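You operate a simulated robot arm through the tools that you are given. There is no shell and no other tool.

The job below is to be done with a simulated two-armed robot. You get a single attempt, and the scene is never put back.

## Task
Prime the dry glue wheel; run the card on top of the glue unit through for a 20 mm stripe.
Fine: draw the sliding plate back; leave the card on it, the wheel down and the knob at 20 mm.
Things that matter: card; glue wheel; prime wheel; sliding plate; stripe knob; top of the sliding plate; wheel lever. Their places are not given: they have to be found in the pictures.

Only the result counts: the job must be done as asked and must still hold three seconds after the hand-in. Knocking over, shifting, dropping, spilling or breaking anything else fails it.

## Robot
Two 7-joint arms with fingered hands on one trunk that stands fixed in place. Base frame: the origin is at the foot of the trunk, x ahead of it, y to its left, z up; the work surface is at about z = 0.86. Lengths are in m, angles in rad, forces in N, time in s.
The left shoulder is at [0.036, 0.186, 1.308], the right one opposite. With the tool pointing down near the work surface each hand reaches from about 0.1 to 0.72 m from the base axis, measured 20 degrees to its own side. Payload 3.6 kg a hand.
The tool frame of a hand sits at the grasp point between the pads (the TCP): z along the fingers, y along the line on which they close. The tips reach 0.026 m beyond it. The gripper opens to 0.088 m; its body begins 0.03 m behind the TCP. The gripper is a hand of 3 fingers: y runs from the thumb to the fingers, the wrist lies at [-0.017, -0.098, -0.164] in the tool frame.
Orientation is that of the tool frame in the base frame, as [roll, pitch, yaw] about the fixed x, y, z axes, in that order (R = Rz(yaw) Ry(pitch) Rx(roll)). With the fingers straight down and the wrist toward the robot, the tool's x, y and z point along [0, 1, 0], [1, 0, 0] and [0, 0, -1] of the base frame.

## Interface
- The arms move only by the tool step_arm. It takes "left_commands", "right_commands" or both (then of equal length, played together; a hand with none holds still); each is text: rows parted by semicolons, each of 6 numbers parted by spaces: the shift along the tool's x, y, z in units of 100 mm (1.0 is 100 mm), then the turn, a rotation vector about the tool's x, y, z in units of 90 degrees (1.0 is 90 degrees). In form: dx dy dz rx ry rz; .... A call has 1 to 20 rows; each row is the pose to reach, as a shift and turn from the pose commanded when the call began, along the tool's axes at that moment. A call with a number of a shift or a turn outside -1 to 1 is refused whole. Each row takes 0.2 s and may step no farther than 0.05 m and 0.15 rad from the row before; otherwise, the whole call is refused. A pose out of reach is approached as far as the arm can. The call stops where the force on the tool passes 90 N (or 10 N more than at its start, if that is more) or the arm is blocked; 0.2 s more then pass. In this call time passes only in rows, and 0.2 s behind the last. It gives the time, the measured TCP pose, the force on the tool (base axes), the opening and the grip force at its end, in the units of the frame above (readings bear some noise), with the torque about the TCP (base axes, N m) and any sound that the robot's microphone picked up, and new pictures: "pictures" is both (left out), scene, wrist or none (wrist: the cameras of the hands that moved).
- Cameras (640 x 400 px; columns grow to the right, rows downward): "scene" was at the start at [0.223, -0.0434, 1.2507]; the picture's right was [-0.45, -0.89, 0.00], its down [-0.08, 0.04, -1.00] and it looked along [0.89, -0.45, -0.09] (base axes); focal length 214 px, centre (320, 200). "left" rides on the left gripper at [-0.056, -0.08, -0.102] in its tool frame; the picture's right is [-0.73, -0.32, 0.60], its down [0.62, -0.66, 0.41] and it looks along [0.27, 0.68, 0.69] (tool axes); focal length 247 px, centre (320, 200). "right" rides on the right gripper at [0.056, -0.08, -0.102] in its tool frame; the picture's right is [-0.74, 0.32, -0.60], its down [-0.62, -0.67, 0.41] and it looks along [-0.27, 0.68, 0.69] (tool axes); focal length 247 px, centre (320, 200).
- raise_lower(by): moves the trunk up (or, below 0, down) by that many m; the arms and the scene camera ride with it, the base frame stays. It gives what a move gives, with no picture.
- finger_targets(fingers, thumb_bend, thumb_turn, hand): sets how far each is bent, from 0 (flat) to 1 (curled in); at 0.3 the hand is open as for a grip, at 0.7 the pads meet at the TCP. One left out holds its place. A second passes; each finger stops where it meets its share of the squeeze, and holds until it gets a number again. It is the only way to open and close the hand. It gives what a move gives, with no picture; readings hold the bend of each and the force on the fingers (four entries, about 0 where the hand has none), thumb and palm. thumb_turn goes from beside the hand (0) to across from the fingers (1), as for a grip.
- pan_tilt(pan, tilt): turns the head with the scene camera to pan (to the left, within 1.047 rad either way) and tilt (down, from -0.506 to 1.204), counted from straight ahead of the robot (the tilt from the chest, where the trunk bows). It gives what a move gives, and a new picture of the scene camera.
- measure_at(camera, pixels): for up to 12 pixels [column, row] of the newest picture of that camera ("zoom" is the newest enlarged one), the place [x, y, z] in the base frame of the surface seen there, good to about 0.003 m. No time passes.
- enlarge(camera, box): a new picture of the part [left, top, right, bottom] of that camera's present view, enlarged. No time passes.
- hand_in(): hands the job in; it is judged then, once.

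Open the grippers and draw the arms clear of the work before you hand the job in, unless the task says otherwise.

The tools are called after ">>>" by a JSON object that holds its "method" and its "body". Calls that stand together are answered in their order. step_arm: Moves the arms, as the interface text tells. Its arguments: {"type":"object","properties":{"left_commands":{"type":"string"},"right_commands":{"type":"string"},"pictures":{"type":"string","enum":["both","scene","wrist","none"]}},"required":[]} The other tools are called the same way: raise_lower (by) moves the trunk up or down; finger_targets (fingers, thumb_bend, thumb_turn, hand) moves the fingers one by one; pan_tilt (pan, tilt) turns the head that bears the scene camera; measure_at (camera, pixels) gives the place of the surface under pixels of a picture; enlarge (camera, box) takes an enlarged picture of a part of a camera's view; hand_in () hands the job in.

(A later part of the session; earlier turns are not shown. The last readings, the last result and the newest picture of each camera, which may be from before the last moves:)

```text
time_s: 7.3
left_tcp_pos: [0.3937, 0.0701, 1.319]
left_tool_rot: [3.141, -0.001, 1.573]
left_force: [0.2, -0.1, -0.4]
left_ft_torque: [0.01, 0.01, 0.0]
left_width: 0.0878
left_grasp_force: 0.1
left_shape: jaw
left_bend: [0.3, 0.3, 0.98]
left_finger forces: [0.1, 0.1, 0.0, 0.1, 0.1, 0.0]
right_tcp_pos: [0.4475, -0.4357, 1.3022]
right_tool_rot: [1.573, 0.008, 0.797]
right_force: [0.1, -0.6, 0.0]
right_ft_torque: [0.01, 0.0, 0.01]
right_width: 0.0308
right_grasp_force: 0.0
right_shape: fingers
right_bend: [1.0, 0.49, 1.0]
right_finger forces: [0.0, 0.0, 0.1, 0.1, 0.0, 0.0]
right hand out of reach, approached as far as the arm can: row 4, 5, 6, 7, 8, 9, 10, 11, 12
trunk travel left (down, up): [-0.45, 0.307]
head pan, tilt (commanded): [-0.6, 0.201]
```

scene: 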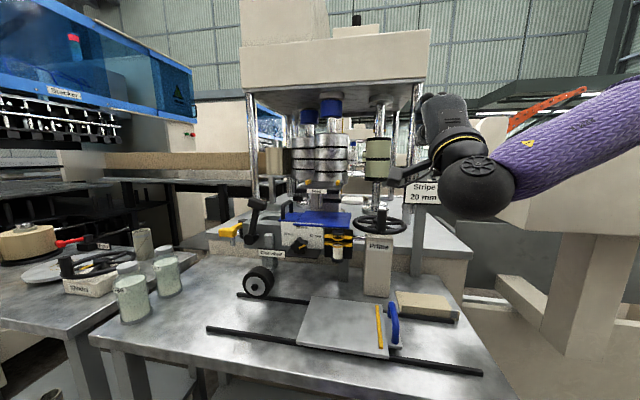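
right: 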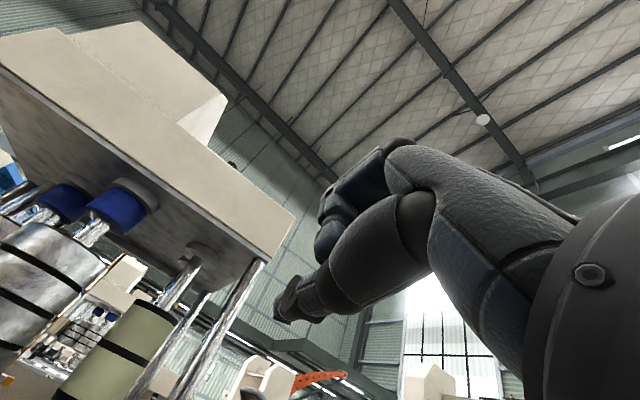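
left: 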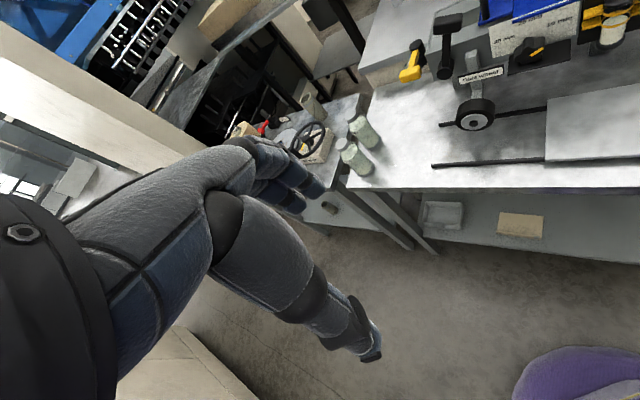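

The hand reached the orientation but not the place (too close to the body). I now shift it left/outward along the tool axes toward the front of the glue unit.

>>> {"method": "step_arm", "body": {"right_commands": "0.2 -0.1 0.05 0 0 0; 0.4 -0.2 0.1 0 0 0; 0.6 -0.35 0.2 0 0 0; 0.8 -0.5 0.3 0 0 0", "pictures": "scene"}}

```text
time_s: 8.3
left_tcp_pos: [0.3956, 0.0718, 1.3193]
left_tool_rot: [-3.14, 0.001, 1.572]
left_force: [1.0, 0.5, 0.7]
left_ft_torque: [0.01, 0.02, 0.0]
left_width: 0.0877
left_grasp_force: 0.1
left_shape: jaw
left_bend: [0.3, 0.3, 0.98]
left_finger forces: [0.0, 0.0, 0.0, 0.0, 0.0, 0.1]
right_tcp_pos: [0.5409, -0.429, 1.2829]
right_tool_rot: [1.575, 0.004, 0.789]
right_force: [-0.1, 0.0, -0.4]
right_ft_torque: [-0.02, 0.03, 0.0]
right_width: 0.031
right_grasp_force: 0.1
right_shape: fingers
right_bend: [1.0, 0.49, 1.0]
right_finger forces: [0.1, 0.0, 0.1, 0.1, 0.0, 0.0]
right hand out of reach, approached as far as the arm can: row 1, 2, 3, 4
trunk travel left (down, up): [-0.45, 0.307]
head pan, tilt (commanded): [-0.6, 0.201]
```

scene: 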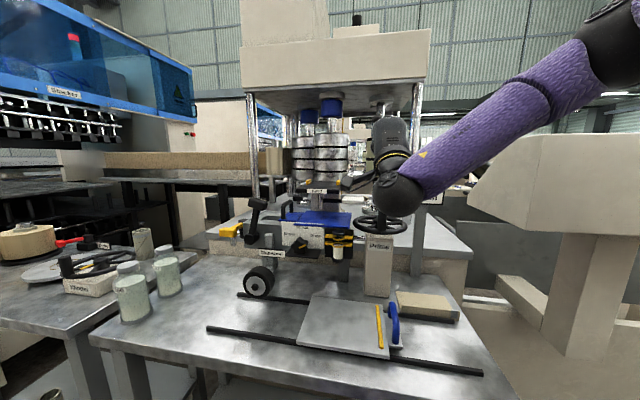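

H pose is out of reach from this shoulder height, so I pitch the fingers 45° down again to find a comfortable pose and see which position reference is used.

>>> {"method": "step_arm", "body": {"right_commands": "0 0 0 0.09 0 0; 0 0 0 0.18 0 0; 0 0 0 0.27 0 0; 0 0 0 0.36 0 0; 0 0 0 0.45 0 0; 0 0 0 0.5 0 0", "pictures": "scene"}}

```text
time_s: 9.7
left_tcp_pos: [0.3944, 0.0694, 1.3203]
left_tool_rot: [3.142, 0.002, 1.572]
left_force: [0.1, 0.8, -0.6]
left_ft_torque: [0.04, 0.03, 0.02]
left_width: 0.0879
left_grasp_force: 0.3
left_shape: jaw
left_bend: [0.3, 0.3, 0.98]
left_finger forces: [0.1, 0.0, 0.1, 0.0, 0.0, 0.0]
right_tcp_pos: [0.5411, -0.4295, 1.2833]
right_tool_rot: [2.358, 0.0, 0.786]
right_force: [-1.0, -0.6, -1.1]
right_ft_torque: [0.0, 0.03, 0.0]
right_width: 0.0309
right_grasp_force: 0.0
right_shape: fingers
right_bend: [1.0, 0.49, 1.0]
right_finger forces: [0.0, 0.0, 0.0, 0.0, 0.0, 0.0]
trunk travel left (down, up): [-0.45, 0.307]
head pan, tilt (commanded): [-0.6, 0.201]
```

scene: 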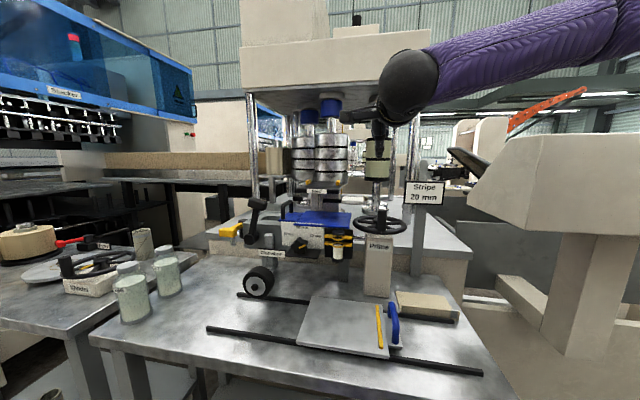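

The commanded pose resets to the reached one. I shift the hand left and back toward the robot, clear of the handwheel, before lowering the trunk.

>>> {"method": "step_arm", "body": {"right_commands": "0.25 -0.21 -0.21 0 0 0; 0.5 -0.42 -0.42 0 0 0; 0.75 -0.63 -0.63 0 0 0; 1.0 -0.85 -0.85 0 0 0", "pictures": "scene"}}

```text
time_s: 10.7
left_tcp_pos: [0.3941, 0.0723, 1.3194]
left_tool_rot: [-3.14, 0.0, 1.571]
left_force: [0.2, 0.4, 0.2]
left_ft_torque: [0.03, 0.04, 0.0]
left_width: 0.088
left_grasp_force: 0.0
left_shape: jaw
left_bend: [0.3, 0.3, 0.98]
left_finger forces: [0.0, 0.0, 0.0, 0.1, 0.0, 0.1]
right_tcp_pos: [0.527, -0.2725, 1.2831]
right_tool_rot: [2.357, 0.0, 0.786]
right_force: [0.2, 0.5, 0.1]
right_ft_torque: [0.02, 0.02, -0.02]
right_width: 0.0309
right_grasp_force: 0.0
right_shape: fingers
right_bend: [1.0, 0.49, 1.0]
right_finger forces: [0.0, 0.0, 0.0, 0.1, 0.0, 0.1]
trunk travel left (down, up): [-0.45, 0.307]
head pan, tilt (commanded): [-0.6, 0.201]
```

scene: 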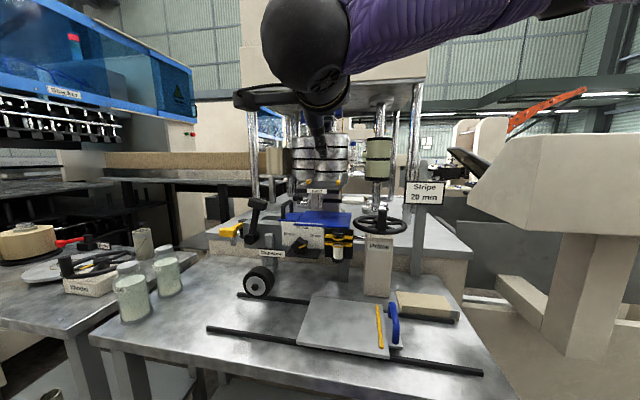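

The hand now hovers at u=0.18, v=-0.565, z=1.283, clear of everything. I lower the trunk 0.15 m to get a better arm posture for horizontal work.

>>> {"method": "raise_lower", "body": {"by": -0.15}}

>>> {"method": "pan_tilt", "body": {"pan": -0.55, "tilt": 0.15}}

```text
time_s: 12.4
left_tcp_pos: [0.3935, 0.0696, 1.1692]
left_tool_rot: [-3.142, 0.0, 1.573]
left_force: [-0.2, 0.4, -0.7]
left_ft_torque: [0.04, 0.01, -0.02]
left_width: 0.0877
left_grasp_force: 0.1
left_shape: jaw
left_bend: [0.3, 0.3, 0.98]
left_finger forces: [0.1, 0.0, 0.1, 0.1, 0.0, 0.1]
right_tcp_pos: [0.5269, -0.2741, 1.1337]
right_tool_rot: [2.355, -0.001, 0.785]
right_force: [0.0, 0.1, 0.6]
right_ft_torque: [0.0, -0.01, 0.0]
right_width: 0.0311
right_grasp_force: 0.0
right_shape: fingers
right_bend: [1.0, 0.49, 1.0]
right_finger forces: [0.1, 0.0, 0.0, 0.0, 0.0, 0.0]
trunk travel left (down, up): [-0.3, 0.457]
head pan, tilt (commanded): [-0.6, 0.201]
```

```text
time_s: 13.1
left_tcp_pos: [0.3953, 0.0704, 1.1692]
left_tool_rot: [-3.141, 0.001, 1.574]
left_force: [-0.1, 0.1, -0.8]
left_ft_torque: [0.01, -0.02, -0.01]
left_width: 0.0879
left_grasp_force: 0.1
left_shape: jaw
left_bend: [0.3, 0.3, 0.98]
left_finger forces: [0.0, 0.0, 0.1, 0.0, 0.0, 0.0]
right_tcp_pos: [0.5269, -0.2746, 1.1338]
right_tool_rot: [2.356, 0.0, 0.785]
right_force: [0.8, 0.7, -0.4]
right_ft_torque: [0.05, 0.0, 0.01]
right_width: 0.0307
right_grasp_force: 0.0
right_shape: fingers
right_bend: [1.0, 0.49, 1.0]
right_finger forces: [0.0, 0.0, 0.0, 0.0, 0.1, 0.0]
trunk travel left (down, up): [-0.3, 0.457]
head pan, tilt (commanded): [-0.55, 0.15]
```

scene: 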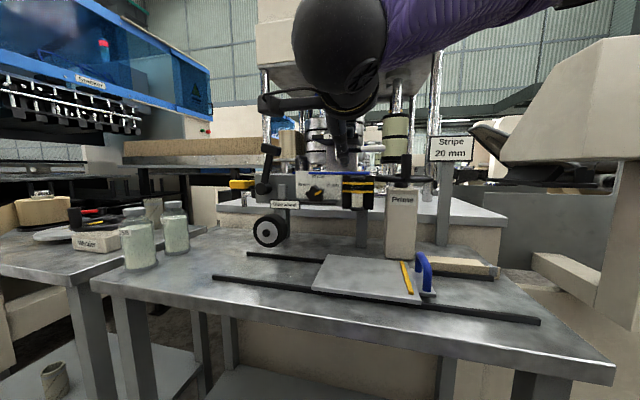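

Now I try pitching the hand up to 15° below horizontal here to test reach.

>>> {"method": "step_arm", "body": {"right_commands": "0 0 0 -0.085 0 0; 0 0 0 -0.17 0 0; 0 0 0 -0.255 0 0; 0 0 0 -0.333 0 0", "pictures": "both"}}

```text
time_s: 14.1
left_tcp_pos: [0.3956, 0.0706, 1.1685]
left_tool_rot: [-3.14, 0.0, 1.571]
left_force: [-0.2, 0.4, -0.2]
left_ft_torque: [0.03, 0.01, 0.02]
left_width: 0.0877
left_grasp_force: 0.0
left_shape: jaw
left_bend: [0.3, 0.3, 0.98]
left_finger forces: [0.1, 0.0, 0.0, 0.1, 0.0, 0.0]
right_tcp_pos: [0.5871, -0.3362, 1.1694]
right_tool_rot: [1.837, 0.003, 0.794]
right_force: [0.9, 0.1, 0.6]
right_ft_torque: [-0.03, -0.03, 0.02]
right_width: 0.0309
right_grasp_force: 0.0
right_shape: fingers
right_bend: [1.0, 0.49, 1.0]
right_finger forces: [0.0, 0.0, 0.0, 0.1, 0.0, 0.0]
right hand out of reach, approached as far as the arm can: row 1, 2, 3, 4
trunk travel left (down, up): [-0.3, 0.457]
head pan, tilt (commanded): [-0.55, 0.15]
```

scene: 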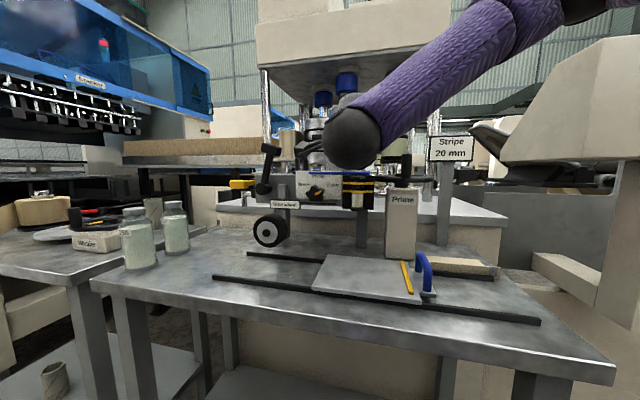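
right: 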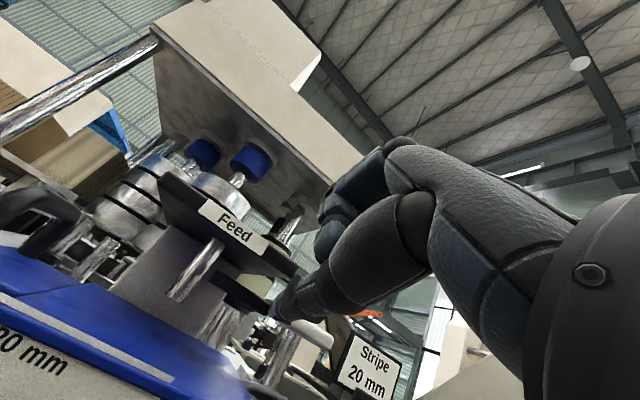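

The hand drifted toward the machine when out of reach, so I must stay with reachable pitches. I go back to 30° below horizontal and retreat a little.

>>> {"method": "step_arm", "body": {"right_commands": "0 -0.05 -0.2 0.06 0 0; 0 -0.1 -0.4 0.12 0 0; 0 -0.13 -0.5 0.167 0 0", "pictures": "scene"}}

```text
time_s: 14.8
left_tcp_pos: [0.3953, 0.0691, 1.1689]
left_tool_rot: [-3.141, 0.0, 1.572]
left_force: [-0.7, 0.1, 0.9]
left_ft_torque: [0.0, 0.04, 0.01]
left_width: 0.0878
left_grasp_force: 0.1
left_shape: jaw
left_bend: [0.3, 0.3, 0.98]
left_finger forces: [0.0, 0.1, 0.0, 0.0, 0.0, 0.0]
right_tcp_pos: [0.5524, -0.303, 1.173]
right_tool_rot: [2.098, 0.0, 0.788]
right_force: [1.0, 0.3, -0.8]
right_ft_torque: [-0.02, 0.0, 0.03]
right_width: 0.0309
right_grasp_force: 0.1
right_shape: fingers
right_bend: [1.0, 0.49, 1.0]
right_finger forces: [0.1, 0.1, 0.0, 0.0, 0.0, 0.0]
right hand out of reach, approached as far as the arm can: row 1, 2, 3
trunk travel left (down, up): [-0.3, 0.457]
head pan, tilt (commanded): [-0.55, 0.15]
```

scene: 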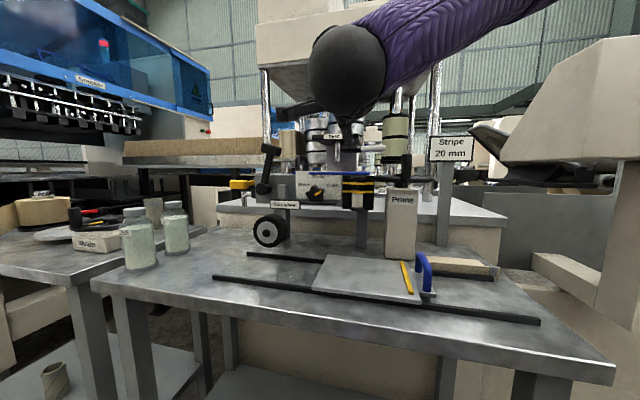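

Pitch 30° is nearly reachable here. I lower the trunk a further 0.15 m so the forearm comes in flatter.

>>> {"method": "raise_lower", "body": {"by": -0.15}}

>>> {"method": "pan_tilt", "body": {"pan": -0.5, "tilt": 0.0}}

```text
time_s: 16.6
left_tcp_pos: [0.394, 0.0694, 1.0192]
left_tool_rot: [-3.14, -0.001, 1.573]
left_force: [0.9, 0.2, 0.4]
left_ft_torque: [0.01, -0.05, 0.01]
left_width: 0.0875
left_grasp_force: 0.1
left_shape: jaw
left_bend: [0.3, 0.3, 0.98]
left_finger forces: [0.0, 0.0, 0.0, 0.0, 0.0, 0.0]
right_tcp_pos: [0.6039, -0.3051, 0.9515]
right_tool_rot: [2.198, 0.1, 0.793]
right_force: [-0.2, 0.7, 0.6]
right_ft_torque: [-0.01, 0.02, -0.02]
right_width: 0.031
right_grasp_force: 0.0
right_shape: fingers
right_bend: [1.0, 0.49, 1.0]
right_finger forces: [0.1, 0.1, 0.1, 0.0, 0.1, 0.0]
trunk travel left (down, up): [-0.15, 0.607]
head pan, tilt (commanded): [-0.55, 0.15]
```

```text
time_s: 17.3
left_tcp_pos: [0.3954, 0.0692, 1.0171]
left_tool_rot: [3.141, -0.001, 1.569]
left_force: [0.1, 1.2, -0.7]
left_ft_torque: [-0.01, 0.02, -0.03]
left_width: 0.0877
left_grasp_force: 0.2
left_shape: jaw
left_bend: [0.3, 0.3, 0.98]
left_finger forces: [0.0, 0.0, 0.1, 0.1, 0.1, 0.0]
right_tcp_pos: [0.6047, -0.3044, 0.9523]
right_tool_rot: [2.2, 0.1, 0.795]
right_force: [-0.5, -0.4, 0.4]
right_ft_torque: [-0.06, -0.03, 0.0]
right_width: 0.0309
right_grasp_force: 0.1
right_shape: fingers
right_bend: [1.0, 0.49, 1.0]
right_finger forces: [0.0, 0.1, 0.0, 0.0, 0.0, 0.0]
trunk travel left (down, up): [-0.15, 0.607]
head pan, tilt (commanded): [-0.499, 0.0]
```

scene: 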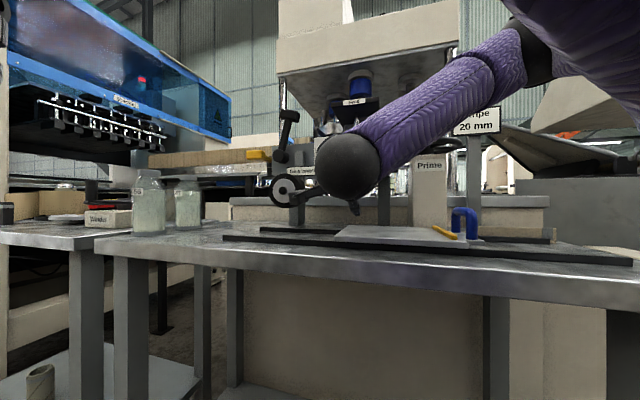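

The arm had drifted during the trunk move and the hand is now low at z=0.952 near the plate (elbow is up, forearm steep). I back off toward the robot and rise, watching the reach.

>>> {"method": "step_arm", "body": {"right_commands": "0 -0.235 -0.324 0 0 0; -0.04 0.04 -0.53 0 0 0; -0.08 0.35 -0.76 0 0 0; -0.12 0.7 -1.0 0 0 0", "pictures": "both"}}

```text
time_s: 18.3
left_tcp_pos: [0.3942, 0.0704, 1.0179]
left_tool_rot: [-3.141, -0.001, 1.571]
left_force: [-0.2, 0.1, 0.4]
left_ft_torque: [-0.02, 0.0, -0.01]
left_width: 0.0878
left_grasp_force: 0.0
left_shape: jaw
left_bend: [0.3, 0.3, 0.98]
left_finger forces: [0.0, 0.0, 0.1, 0.0, 0.1, 0.0]
right_tcp_pos: [0.5763, -0.2779, 1.0677]
right_tool_rot: [2.201, 0.1, 0.801]
right_force: [0.4, 0.0, 0.3]
right_ft_torque: [0.0, 0.0, 0.04]
right_width: 0.031
right_grasp_force: 0.2
right_shape: fingers
right_bend: [1.0, 0.49, 1.0]
right_finger forces: [0.0, 0.0, 0.0, 0.1, 0.0, 0.1]
right hand out of reach, approached as far as the arm can: row 1, 2, 3
trunk travel left (down, up): [-0.15, 0.607]
head pan, tilt (commanded): [-0.499, 0.0]
```

scene: 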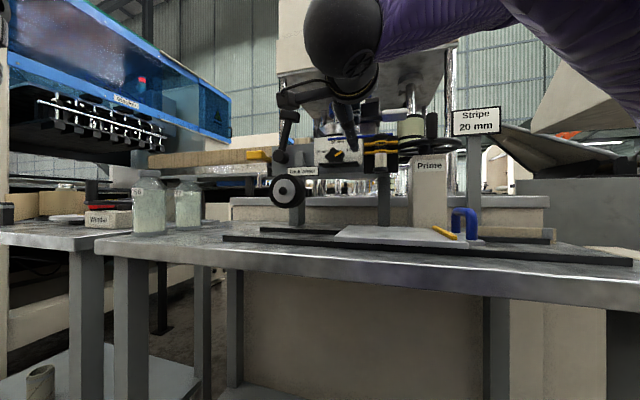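
right: 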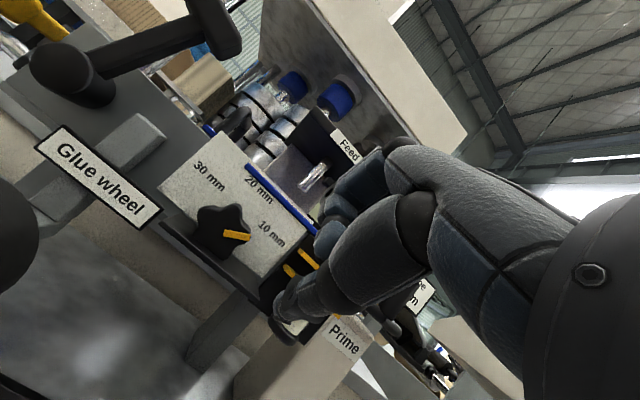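

Now the hand is at u=0.211, v=-0.604, z=1.068 and fully reached. I test small pitch-up steps while also moving slightly outward, to see whether the elbow adapts.

>>> {"method": "step_arm", "body": {"right_commands": "0 0 0 -0.05 0 0; 0 0 0 -0.1 0 0; 0 0 0 -0.15 0 0", "pictures": "scene"}}

```text
time_s: 19.1
left_tcp_pos: [0.3958, 0.0694, 1.0189]
left_tool_rot: [-3.139, 0.001, 1.574]
left_force: [-1.5, -0.4, 0.0]
left_ft_torque: [-0.02, 0.02, 0.02]
left_width: 0.0876
left_grasp_force: 0.0
left_shape: jaw
left_bend: [0.3, 0.3, 0.98]
left_finger forces: [0.0, 0.0, 0.1, 0.1, 0.0, 0.0]
right_tcp_pos: [0.5882, -0.3032, 1.0801]
right_tool_rot: [1.965, 0.103, 0.793]
right_force: [-0.1, -0.6, 0.4]
right_ft_torque: [0.02, -0.01, -0.02]
right_width: 0.0309
right_grasp_force: 0.0
right_shape: fingers
right_bend: [1.0, 0.49, 1.0]
right_finger forces: [0.0, 0.0, 0.1, 0.0, 0.0, 0.0]
right hand out of reach, approached as far as the arm can: row 1, 2, 3
trunk travel left (down, up): [-0.15, 0.607]
head pan, tilt (commanded): [-0.499, 0.0]
```

scene: 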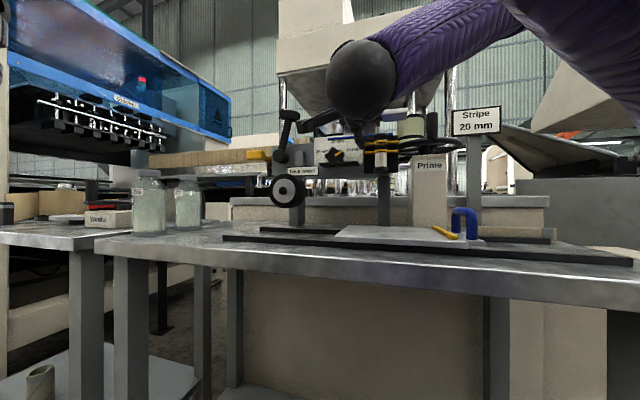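

At 22° pitch the hand settles at v≈-0.63, so flatter poses work only deeper in. I lower the trunk by another 0.1 m for a flatter forearm.

>>> {"method": "raise_lower", "body": {"by": -0.1}}

```text
time_s: 20.4
left_tcp_pos: [0.3944, 0.071, 0.9194]
left_tool_rot: [3.141, 0.0, 1.572]
left_force: [0.1, -0.1, -1.5]
left_ft_torque: [-0.01, -0.02, -0.01]
left_width: 0.0876
left_grasp_force: 0.2
left_shape: jaw
left_bend: [0.3, 0.3, 0.98]
left_finger forces: [0.0, 0.0, 0.1, 0.1, 0.0, 0.1]
right_tcp_pos: [0.6389, -0.303, 0.9211]
right_tool_rot: [2.057, 0.187, 0.812]
right_force: [2.3, 1.2, 7.2]
right_ft_torque: [-0.05, -0.11, 0.05]
right_width: 0.029
right_grasp_force: 3.9
right_shape: fingers
right_bend: [1.0, 0.55, 1.0]
right_finger forces: [0.0, 0.0, 0.0, 0.1, 7.2, 0.1]
trunk travel left (down, up): [-0.05, 0.707]
head pan, tilt (commanded): [-0.499, 0.0]
```

The thumb now reads 7 N: the right hand drifted down during the trunk move and touches something near the plate. I lift it straight up at once and look.

>>> {"method": "step_arm", "body": {"right_commands": "-0.04 0.17 -0.09 0 0 0; -0.08 0.35 -0.18 0 0 0; -0.11 0.52 -0.275 0 0 0", "pictures": "both"}}

```text
time_s: 21.2
left_tcp_pos: [0.3953, 0.0695, 0.9177]
left_tool_rot: [-3.14, 0.001, 1.57]
left_force: [-0.2, -0.6, -0.9]
left_ft_torque: [-0.02, 0.04, -0.01]
left_width: 0.0877
left_grasp_force: 0.0
left_shape: jaw
left_bend: [0.3, 0.3, 0.98]
left_finger forces: [0.1, 0.1, 0.0, 0.1, 0.0, 0.0]
right_tcp_pos: [0.6386, -0.303, 0.9687]
right_tool_rot: [2.077, 0.212, 0.818]
right_force: [-28.5, 8.8, -43.2]
right_ft_torque: [-1.24, -0.96, 0.62]
right_width: 0.032
right_grasp_force: 25.7
right_shape: fingers
right_bend: [0.99, 0.49, 1.0]
right_finger forces: [51.1, 0.0, 0.0, 0.0, 0.0, 0.0]
trunk travel left (down, up): [-0.05, 0.707]
head pan, tilt (commanded): [-0.499, 0.0]
```

scene: 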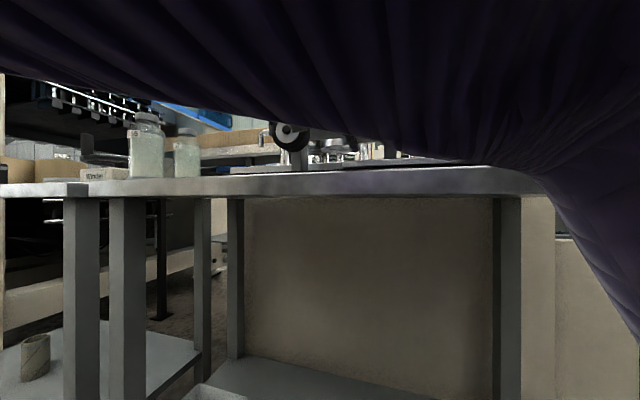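
right: 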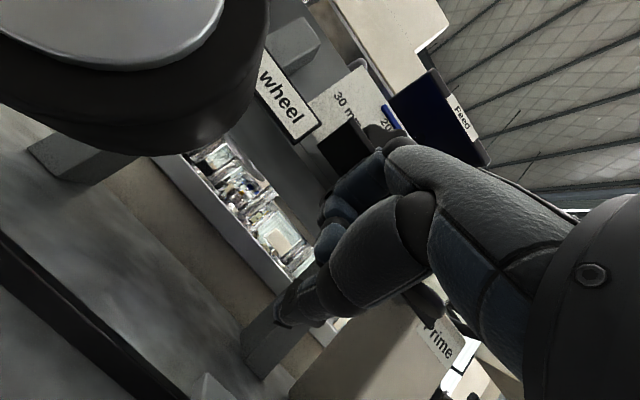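

The curled fingers press up against the knob's shelf from below (51 N), so I lower slightly, then retreat toward the robot while pitching the hand steeper.

>>> {"method": "step_arm", "body": {"right_commands": "0.03 -0.13 0.07 0 0 0; 0.04 -0.296 -0.237 0.0 0 0; 0.054 -0.463 -0.544 0.06 0 0; 0.064 -0.607 -0.807 0.13 0 0", "pictures": "both"}}

```text
time_s: 22.2
left_tcp_pos: [0.3947, 0.0691, 0.9194]
left_tool_rot: [3.141, -0.001, 1.574]
left_force: [-0.1, -0.3, 0.1]
left_ft_torque: [0.0, 0.0, 0.0]
left_width: 0.0879
left_grasp_force: 0.2
left_shape: jaw
left_bend: [0.3, 0.3, 0.98]
left_finger forces: [0.0, 0.0, 0.0, 0.1, 0.0, 0.0]
right_tcp_pos: [0.5786, -0.2744, 0.9749]
right_tool_rot: [2.265, 0.188, 0.816]
right_force: [0.5, -0.9, 0.6]
right_ft_torque: [-0.03, 0.01, -0.01]
right_width: 0.0305
right_grasp_force: 0.0
right_shape: fingers
right_bend: [1.0, 0.49, 1.0]
right_finger forces: [0.1, 0.1, 0.1, 0.0, 0.0, 0.1]
right hand out of reach, approached as far as the arm can: row 2, 3, 4
trunk travel left (down, up): [-0.05, 0.707]
head pan, tilt (commanded): [-0.499, 0.0]
```

scene: 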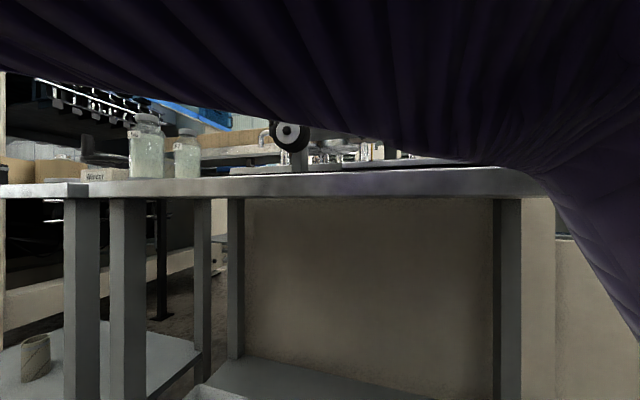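
right: 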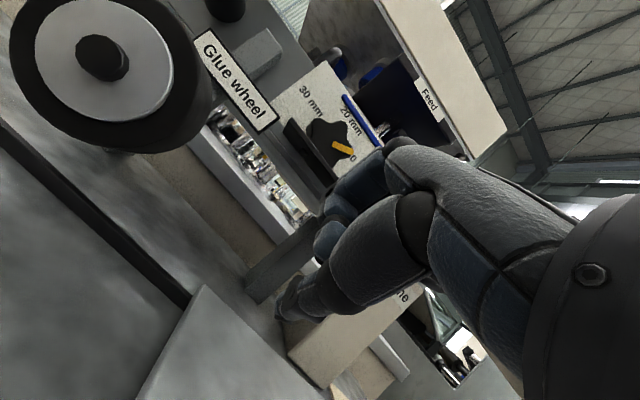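

The hand is free again at z=0.975. I make a small reachable move (steeper pitch, slight retreat) to settle it before touching the trunk again.

>>> {"method": "step_arm", "body": {"right_commands": "0 0 -0.1 0.08 0 0; 0 0 -0.2 0.16 0 0; 0 0 -0.3 0.24 0 0; 0 0 -0.3 0.3 0 0; 0 0 -0.3 0.3 0 0", "pictures": "scene"}}

```text
time_s: 23.4
left_tcp_pos: [0.3958, 0.0705, 0.9183]
left_tool_rot: [-3.139, -0.002, 1.57]
left_force: [0.2, -0.9, 0.3]
left_ft_torque: [0.0, -0.03, 0.04]
left_width: 0.0881
left_grasp_force: 0.1
left_shape: jaw
left_bend: [0.3, 0.3, 0.98]
left_finger forces: [0.0, 0.1, 0.1, 0.1, 0.0, 0.0]
right_tcp_pos: [0.564, -0.2555, 0.9918]
right_tool_rot: [2.736, 0.188, 0.812]
right_force: [-0.1, -0.5, 0.4]
right_ft_torque: [-0.01, -0.04, 0.01]
right_width: 0.0308
right_grasp_force: 0.0
right_shape: fingers
right_bend: [1.0, 0.49, 1.0]
right_finger forces: [0.1, 0.0, 0.0, 0.0, 0.0, 0.0]
trunk travel left (down, up): [-0.05, 0.707]
head pan, tilt (commanded): [-0.499, 0.0]
```

scene: 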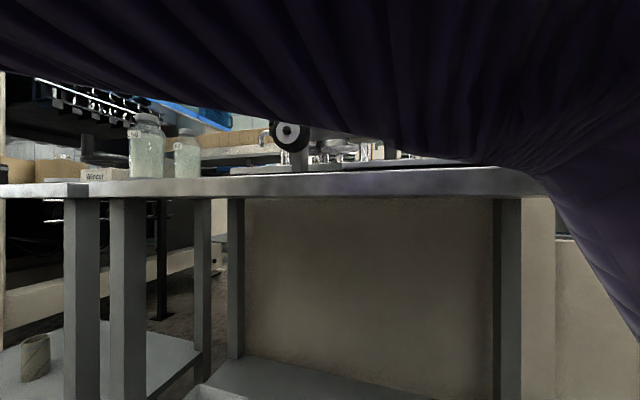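

Reached cleanly. I raise the trunk 0.2 m to regain the overview.

>>> {"method": "raise_lower", "body": {"by": 0.2}}

>>> {"method": "pan_tilt", "body": {"pan": -0.5, "tilt": 0.15}}

```text
time_s: 25.6
left_tcp_pos: [0.396, 0.0698, 1.1174]
left_tool_rot: [-3.14, 0.0, 1.573]
left_force: [0.1, -0.8, 0.7]
left_ft_torque: [0.03, 0.0, -0.03]
left_width: 0.0877
left_grasp_force: 0.1
left_shape: jaw
left_bend: [0.3, 0.3, 0.98]
left_finger forces: [0.1, 0.0, 0.0, 0.0, 0.1, 0.1]
right_tcp_pos: [0.5427, -0.2564, 1.2115]
right_tool_rot: [2.704, 0.161, 0.806]
right_force: [0.1, -0.2, -0.5]
right_ft_torque: [0.0, -0.03, -0.02]
right_width: 0.0302
right_grasp_force: 0.0
right_shape: fingers
right_bend: [1.0, 0.49, 1.0]
right_finger forces: [0.1, 0.0, 0.0, 0.1, 0.0, 0.0]
trunk travel left (down, up): [-0.25, 0.507]
head pan, tilt (commanded): [-0.499, 0.0]
```

```text
time_s: 26.3
left_tcp_pos: [0.3957, 0.0692, 1.119]
left_tool_rot: [3.141, 0.0, 1.571]
left_force: [1.0, -0.3, 0.1]
left_ft_torque: [0.0, -0.01, 0.01]
left_width: 0.0875
left_grasp_force: 0.1
left_shape: jaw
left_bend: [0.3, 0.3, 0.98]
left_finger forces: [0.1, 0.1, 0.1, 0.0, 0.0, 0.1]
right_tcp_pos: [0.5439, -0.2573, 1.2123]
right_tool_rot: [2.703, 0.161, 0.806]
right_force: [0.0, 0.2, 0.3]
right_ft_torque: [0.01, -0.01, 0.0]
right_width: 0.0307
right_grasp_force: 0.1
right_shape: fingers
right_bend: [1.0, 0.49, 1.0]
right_finger forces: [0.1, 0.0, 0.0, 0.0, 0.0, 0.0]
trunk travel left (down, up): [-0.25, 0.507]
head pan, tilt (commanded): [-0.499, 0.15]
```

scene: 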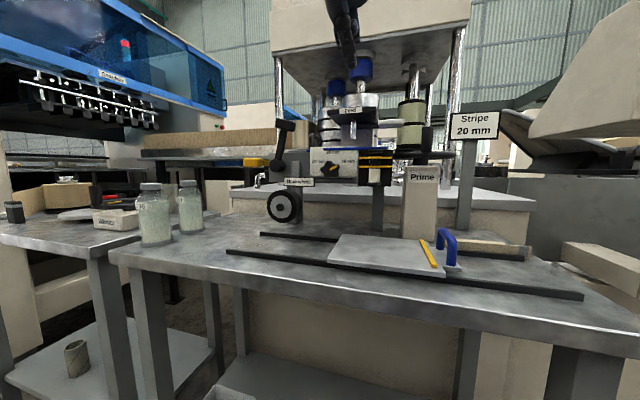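

The overview is back; the hand is at (0.544,-0.257,1.212). I set the pitch to 50° below horizontal, square to the machine, and move to just in front of and above the knob.

>>> {"method": "step_arm", "body": {"right_commands": "0.151 0.099 0.214 -0.0547 0.0265 0.0221; 0.303 0.199 0.429 -0.1094 0.0531 0.0442; 0.454 0.298 0.643 -0.1641 0.0796 0.0663; 0.454 0.298 0.643 -0.1641 0.0796 0.0663", "pictures": "both"}}

```text
time_s: 27.3
left_tcp_pos: [0.3953, 0.0705, 1.1191]
left_tool_rot: [-3.141, -0.001, 1.569]
left_force: [0.1, -0.6, 0.3]
left_ft_torque: [0.02, 0.03, 0.02]
left_width: 0.0877
left_grasp_force: 0.0
left_shape: jaw
left_bend: [0.3, 0.3, 0.98]
left_finger forces: [0.0, 0.0, 0.0, 0.0, 0.0, 0.1]
right_tcp_pos: [0.6081, -0.2663, 1.1618]
right_tool_rot: [2.442, -0.003, 0.789]
right_force: [0.6, 0.3, 0.3]
right_ft_torque: [-0.01, -0.01, 0.0]
right_width: 0.0309
right_grasp_force: 0.1
right_shape: fingers
right_bend: [1.0, 0.49, 1.0]
right_finger forces: [0.0, 0.1, 0.1, 0.0, 0.1, 0.1]
trunk travel left (down, up): [-0.25, 0.507]
head pan, tilt (commanded): [-0.499, 0.15]
```

scene: 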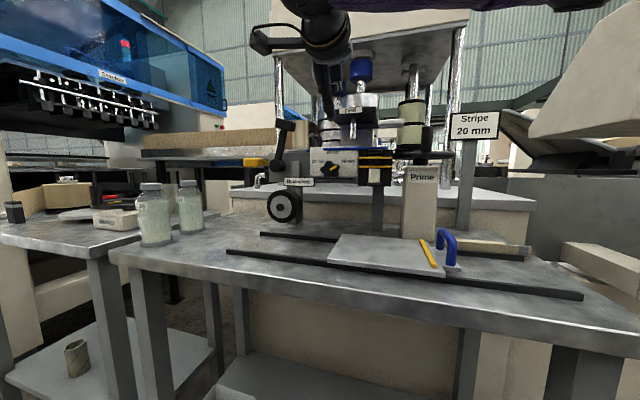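
right: 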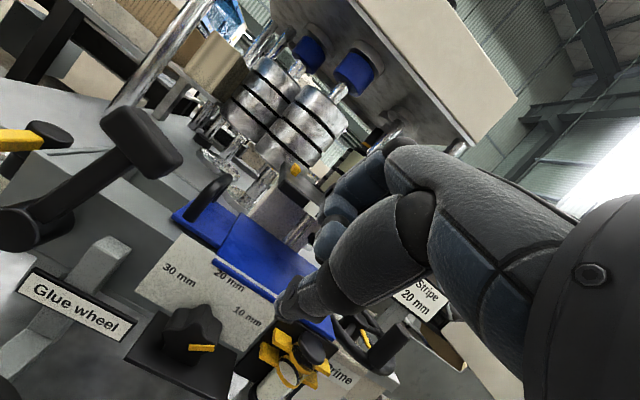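

Reached exactly. I zoom the wrist view on the knob and thumb tip and measure both.

>>> {"method": "enlarge", "body": {"camera": "right", "box": [120, 260, 340, 400]}}

>>> {"method": "measure_at", "body": {"camera": "zoom", "pixels": [[480, 145], [470, 130], [500, 120], [235, 255], [210, 230], [200, 160], [280, 170], [140, 220], [250, 300], [160, 290], [500, 150], [215, 160]]}}

>>> {"method": "enlarge", "body": {"camera": "scene", "box": [280, 20, 400, 190]}}

```text
2.86 times, centred on (230, 330) of right
```

zoom: 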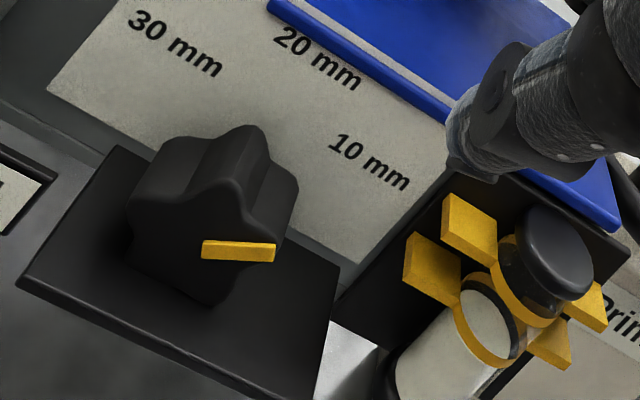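

```text
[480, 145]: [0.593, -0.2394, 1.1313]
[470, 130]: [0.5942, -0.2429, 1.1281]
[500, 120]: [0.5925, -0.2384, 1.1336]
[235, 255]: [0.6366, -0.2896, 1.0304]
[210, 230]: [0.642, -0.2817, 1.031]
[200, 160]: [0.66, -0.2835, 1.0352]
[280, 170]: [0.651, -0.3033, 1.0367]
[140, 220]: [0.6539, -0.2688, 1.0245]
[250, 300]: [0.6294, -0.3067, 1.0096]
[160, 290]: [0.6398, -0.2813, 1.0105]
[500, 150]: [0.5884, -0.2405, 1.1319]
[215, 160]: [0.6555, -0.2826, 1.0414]
```

```text
2.35 times, centred on (340, 105) of scene
```

zoom: 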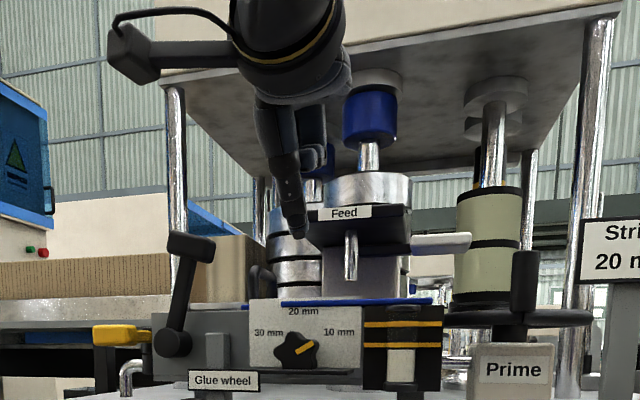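

I measure the very tip of the thumb and the knob lobes more finely.

>>> {"method": "enlarge", "body": {"camera": "right", "box": [250, 270, 330, 330]}}

>>> {"method": "measure_at", "body": {"camera": "zoom", "pixels": [[300, 315], [320, 330], [280, 300], [260, 250], [330, 300], [300, 280], [230, 330], [220, 280], [350, 340], [380, 300]]}}

```text
6.67 times, centred on (290, 300) of right
```

zoom: 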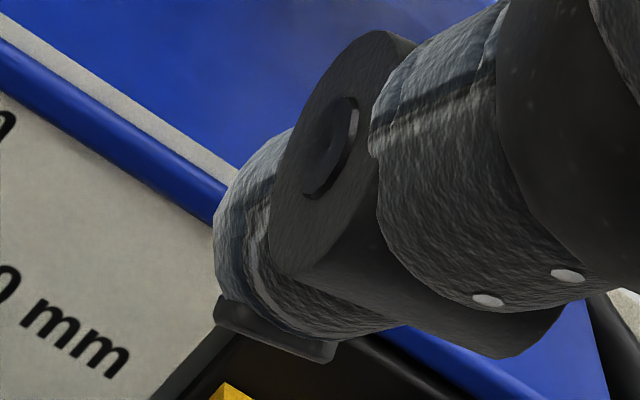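

```text
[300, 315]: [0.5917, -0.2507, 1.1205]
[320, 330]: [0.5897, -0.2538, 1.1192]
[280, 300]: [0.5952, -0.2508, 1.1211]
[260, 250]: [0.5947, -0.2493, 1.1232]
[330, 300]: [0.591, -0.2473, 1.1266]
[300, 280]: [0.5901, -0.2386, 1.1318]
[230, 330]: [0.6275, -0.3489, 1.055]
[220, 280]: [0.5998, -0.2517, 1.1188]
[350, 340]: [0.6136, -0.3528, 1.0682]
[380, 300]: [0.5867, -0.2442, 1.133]
```

The thumb tip bottom sits at about u=0.2415, v=-0.603, z=1.117. I advance so the tip is just above the knob's upper-right notch (u=0.242, v=-0.667, z≈1.065).

>>> {"method": "step_arm", "body": {"right_commands": "0 0.05 0.27 0 0 0; 0 0.1 0.54 0 0 0; 0 0.154 0.808 0 0 0; 0 0.154 0.808 0 0 0", "pictures": "both"}}

>>> {"method": "enlarge", "body": {"camera": "right", "box": [160, 240, 340, 380]}}

>>> {"method": "enlarge", "body": {"camera": "scene", "box": [290, 90, 390, 190]}}

```text
time_s: 28.3
left_tcp_pos: [0.3953, 0.0706, 1.119]
left_tool_rot: [3.142, 0.0, 1.571]
left_force: [-0.5, 0.5, 0.8]
left_ft_torque: [0.0, 0.04, -0.01]
left_width: 0.0877
left_grasp_force: 0.1
left_shape: jaw
left_bend: [0.3, 0.3, 0.98]
left_finger forces: [0.0, 0.0, 0.0, 0.0, 0.1, 0.0]
right_tcp_pos: [0.6529, -0.3118, 1.1082]
right_tool_rot: [2.443, 0.0, 0.786]
right_force: [-0.5, 0.3, -0.1]
right_ft_torque: [0.01, -0.02, -0.03]
right_width: 0.0308
right_grasp_force: 0.0
right_shape: fingers
right_bend: [1.0, 0.49, 1.0]
right_finger forces: [0.0, 0.0, 0.1, 0.0, 0.0, 0.1]
trunk travel left (down, up): [-0.25, 0.507]
head pan, tilt (commanded): [-0.499, 0.15]
```

scene: 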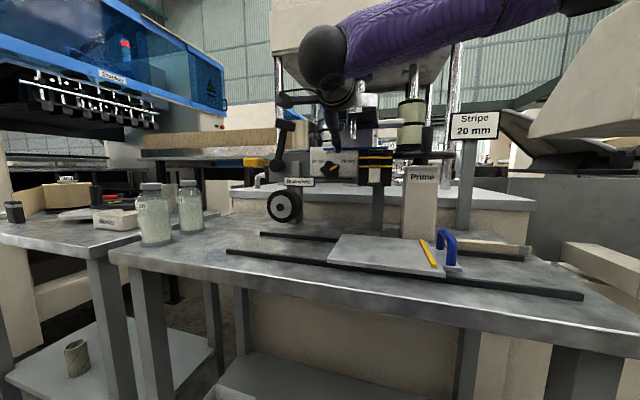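
right: 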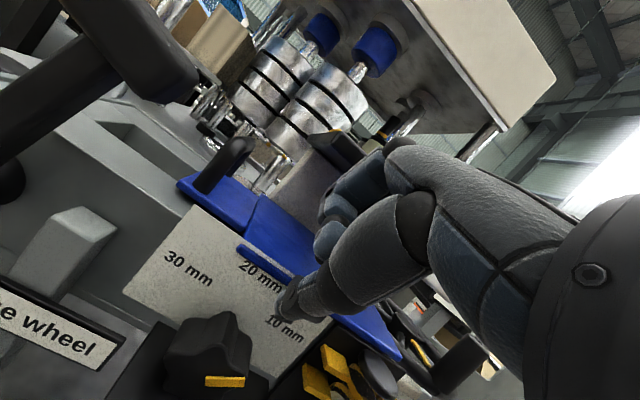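

```text
2.86 times, centred on (250, 310) of right
```

zoom: 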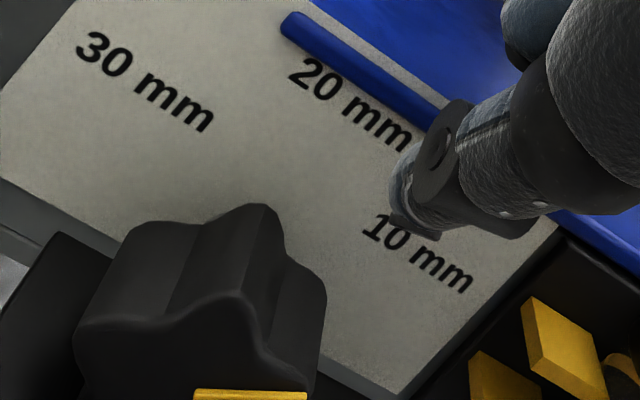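

```text
4.00 times, centred on (340, 140) of scene
```

zoom: 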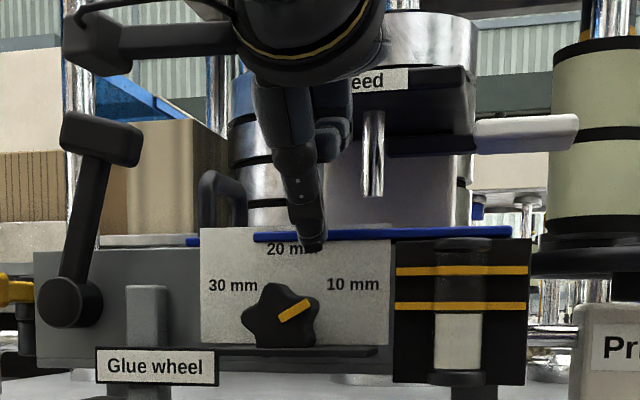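

The thumb tip hovers above right of the knob's top notch (scene zoom (312,245) vs notch (292,294)). I lower it into the notch gently.

>>> {"method": "step_arm", "body": {"right_commands": "0.01 -0.077 0.092 0 0 0; 0.02 -0.161 0.19 0 0 0; 0.02 -0.161 0.19 0 0 0", "pictures": "both"}}

>>> {"method": "enlarge", "body": {"camera": "scene", "box": [290, 90, 390, 190]}}

>>> {"method": "enlarge", "body": {"camera": "right", "box": [160, 240, 340, 380]}}

```text
time_s: 29.1
left_tcp_pos: [0.3947, 0.0701, 1.1197]
left_tool_rot: [-3.141, 0.0, 1.571]
left_force: [0.7, -0.7, 0.4]
left_ft_torque: [0.02, 0.01, 0.01]
left_width: 0.0877
left_grasp_force: 0.2
left_shape: jaw
left_bend: [0.3, 0.3, 0.98]
left_finger forces: [0.0, 0.0, 0.0, 0.1, 0.1, 0.0]
right_tcp_pos: [0.654, -0.3094, 1.086]
right_tool_rot: [2.443, -0.005, 0.787]
right_force: [-1.9, 0.4, 6.1]
right_ft_torque: [0.07, 0.11, 0.02]
right_width: 0.0303
right_grasp_force: 3.4
right_shape: fingers
right_bend: [1.0, 0.51, 1.0]
right_finger forces: [0.1, 0.1, 0.0, 0.0, 6.2, 0.1]
trunk travel left (down, up): [-0.25, 0.507]
head pan, tilt (commanded): [-0.499, 0.15]
```

scene: 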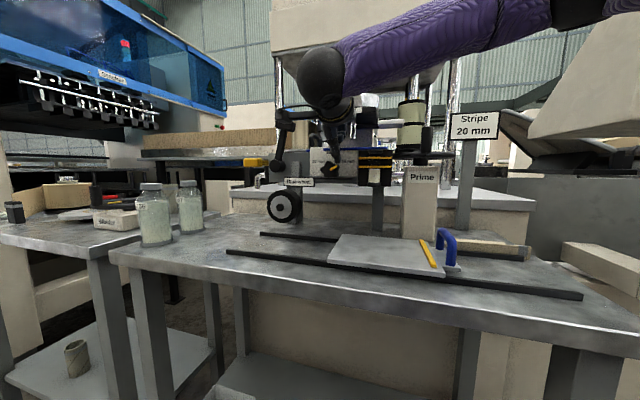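
right: 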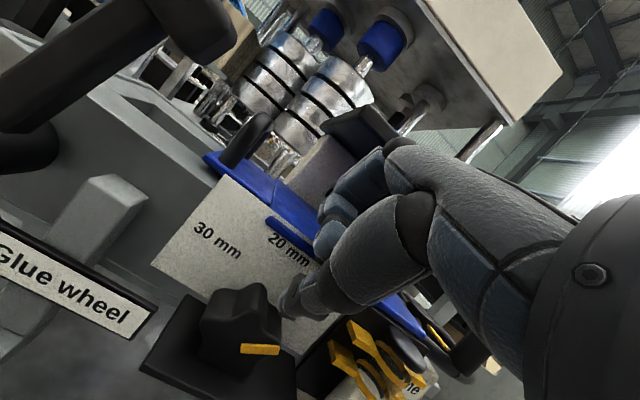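

```text
4.00 times, centred on (340, 140) of scene
```

zoom: 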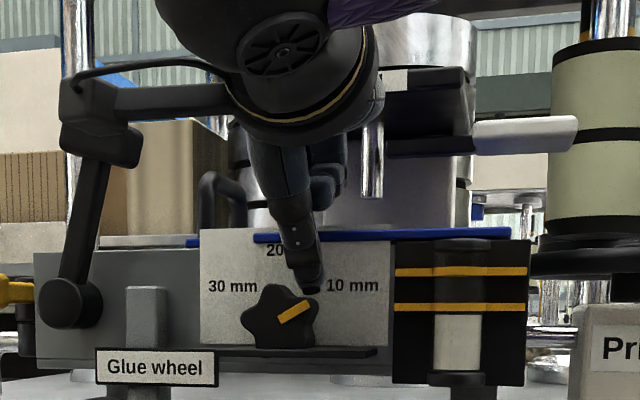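

```text
2.86 times, centred on (250, 310) of right
```

zoom: 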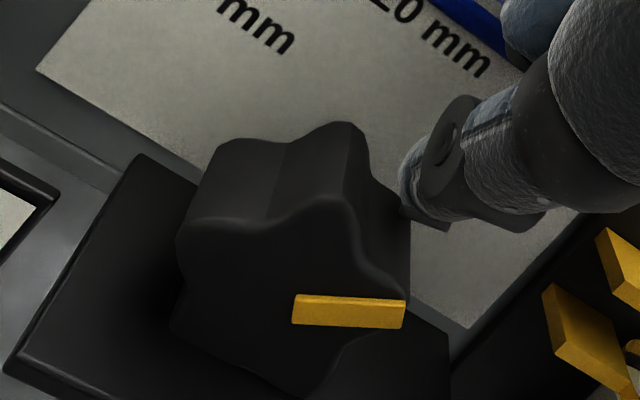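

The thumb landed on the right (pointer) lobe rather than in the notch; it needs to go about 9 mm left. I lift 10 mm, shift left and lower again.

>>> {"method": "step_arm", "body": {"right_commands": "0 0.064 -0.077 0 0 0; 0.09 0.064 -0.077 0 0 0; 0.09 0.03 -0.035 0 0 0; 0.09 0 0 0 0 0", "pictures": "both"}}

>>> {"method": "enlarge", "body": {"camera": "scene", "box": [290, 90, 390, 190]}}

>>> {"method": "enlarge", "body": {"camera": "right", "box": [160, 240, 340, 380]}}

```text
time_s: 30.1
left_tcp_pos: [0.3933, 0.0696, 1.119]
left_tool_rot: [3.139, 0.0, 1.569]
left_force: [-0.3, 0.1, -0.2]
left_ft_torque: [0.01, 0.01, 0.0]
left_width: 0.0878
left_grasp_force: 0.0
left_shape: jaw
left_bend: [0.3, 0.3, 0.98]
left_finger forces: [0.0, 0.0, 0.0, 0.0, 0.1, 0.1]
right_tcp_pos: [0.6592, -0.3029, 1.0861]
right_tool_rot: [2.438, -0.004, 0.785]
right_force: [-3.7, 0.2, 12.4]
right_ft_torque: [-0.01, 0.19, 0.03]
right_width: 0.0297
right_grasp_force: 6.3
right_shape: fingers
right_bend: [1.0, 0.53, 1.0]
right_finger forces: [0.0, 0.1, 0.1, 0.1, 12.1, 0.0]
trunk travel left (down, up): [-0.25, 0.507]
head pan, tilt (commanded): [-0.499, 0.15]
```

scene: 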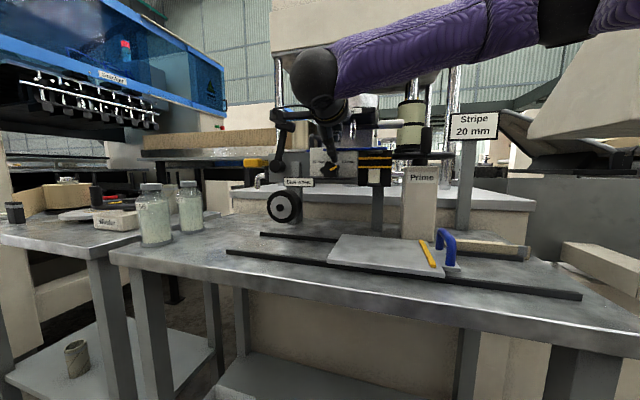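
right: 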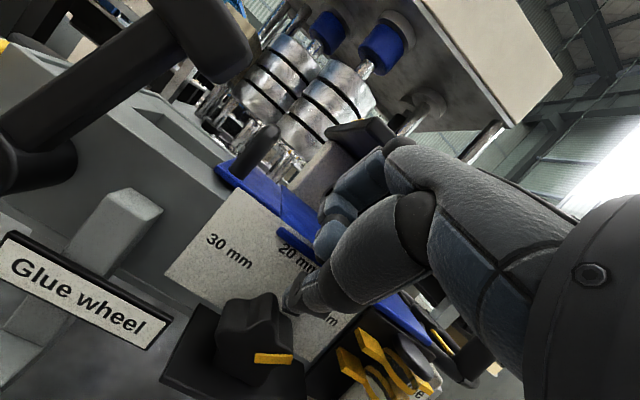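

```text
4.00 times, centred on (340, 140) of scene
```

zoom: 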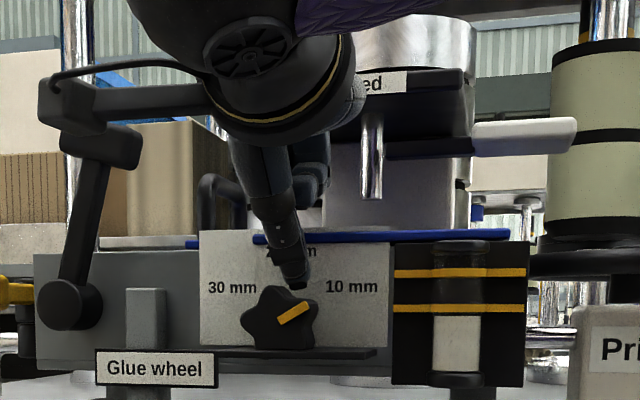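

```text
2.86 times, centred on (250, 310) of right
```

zoom: 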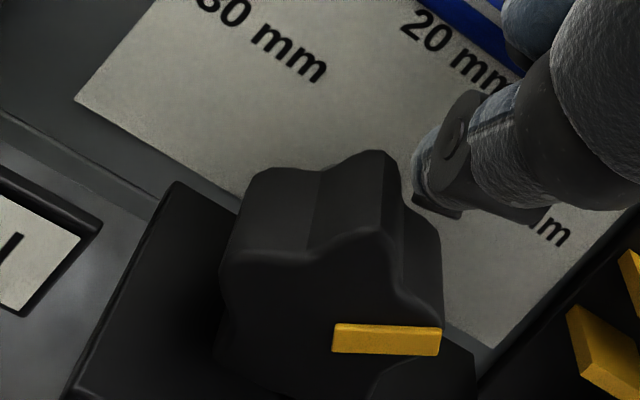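

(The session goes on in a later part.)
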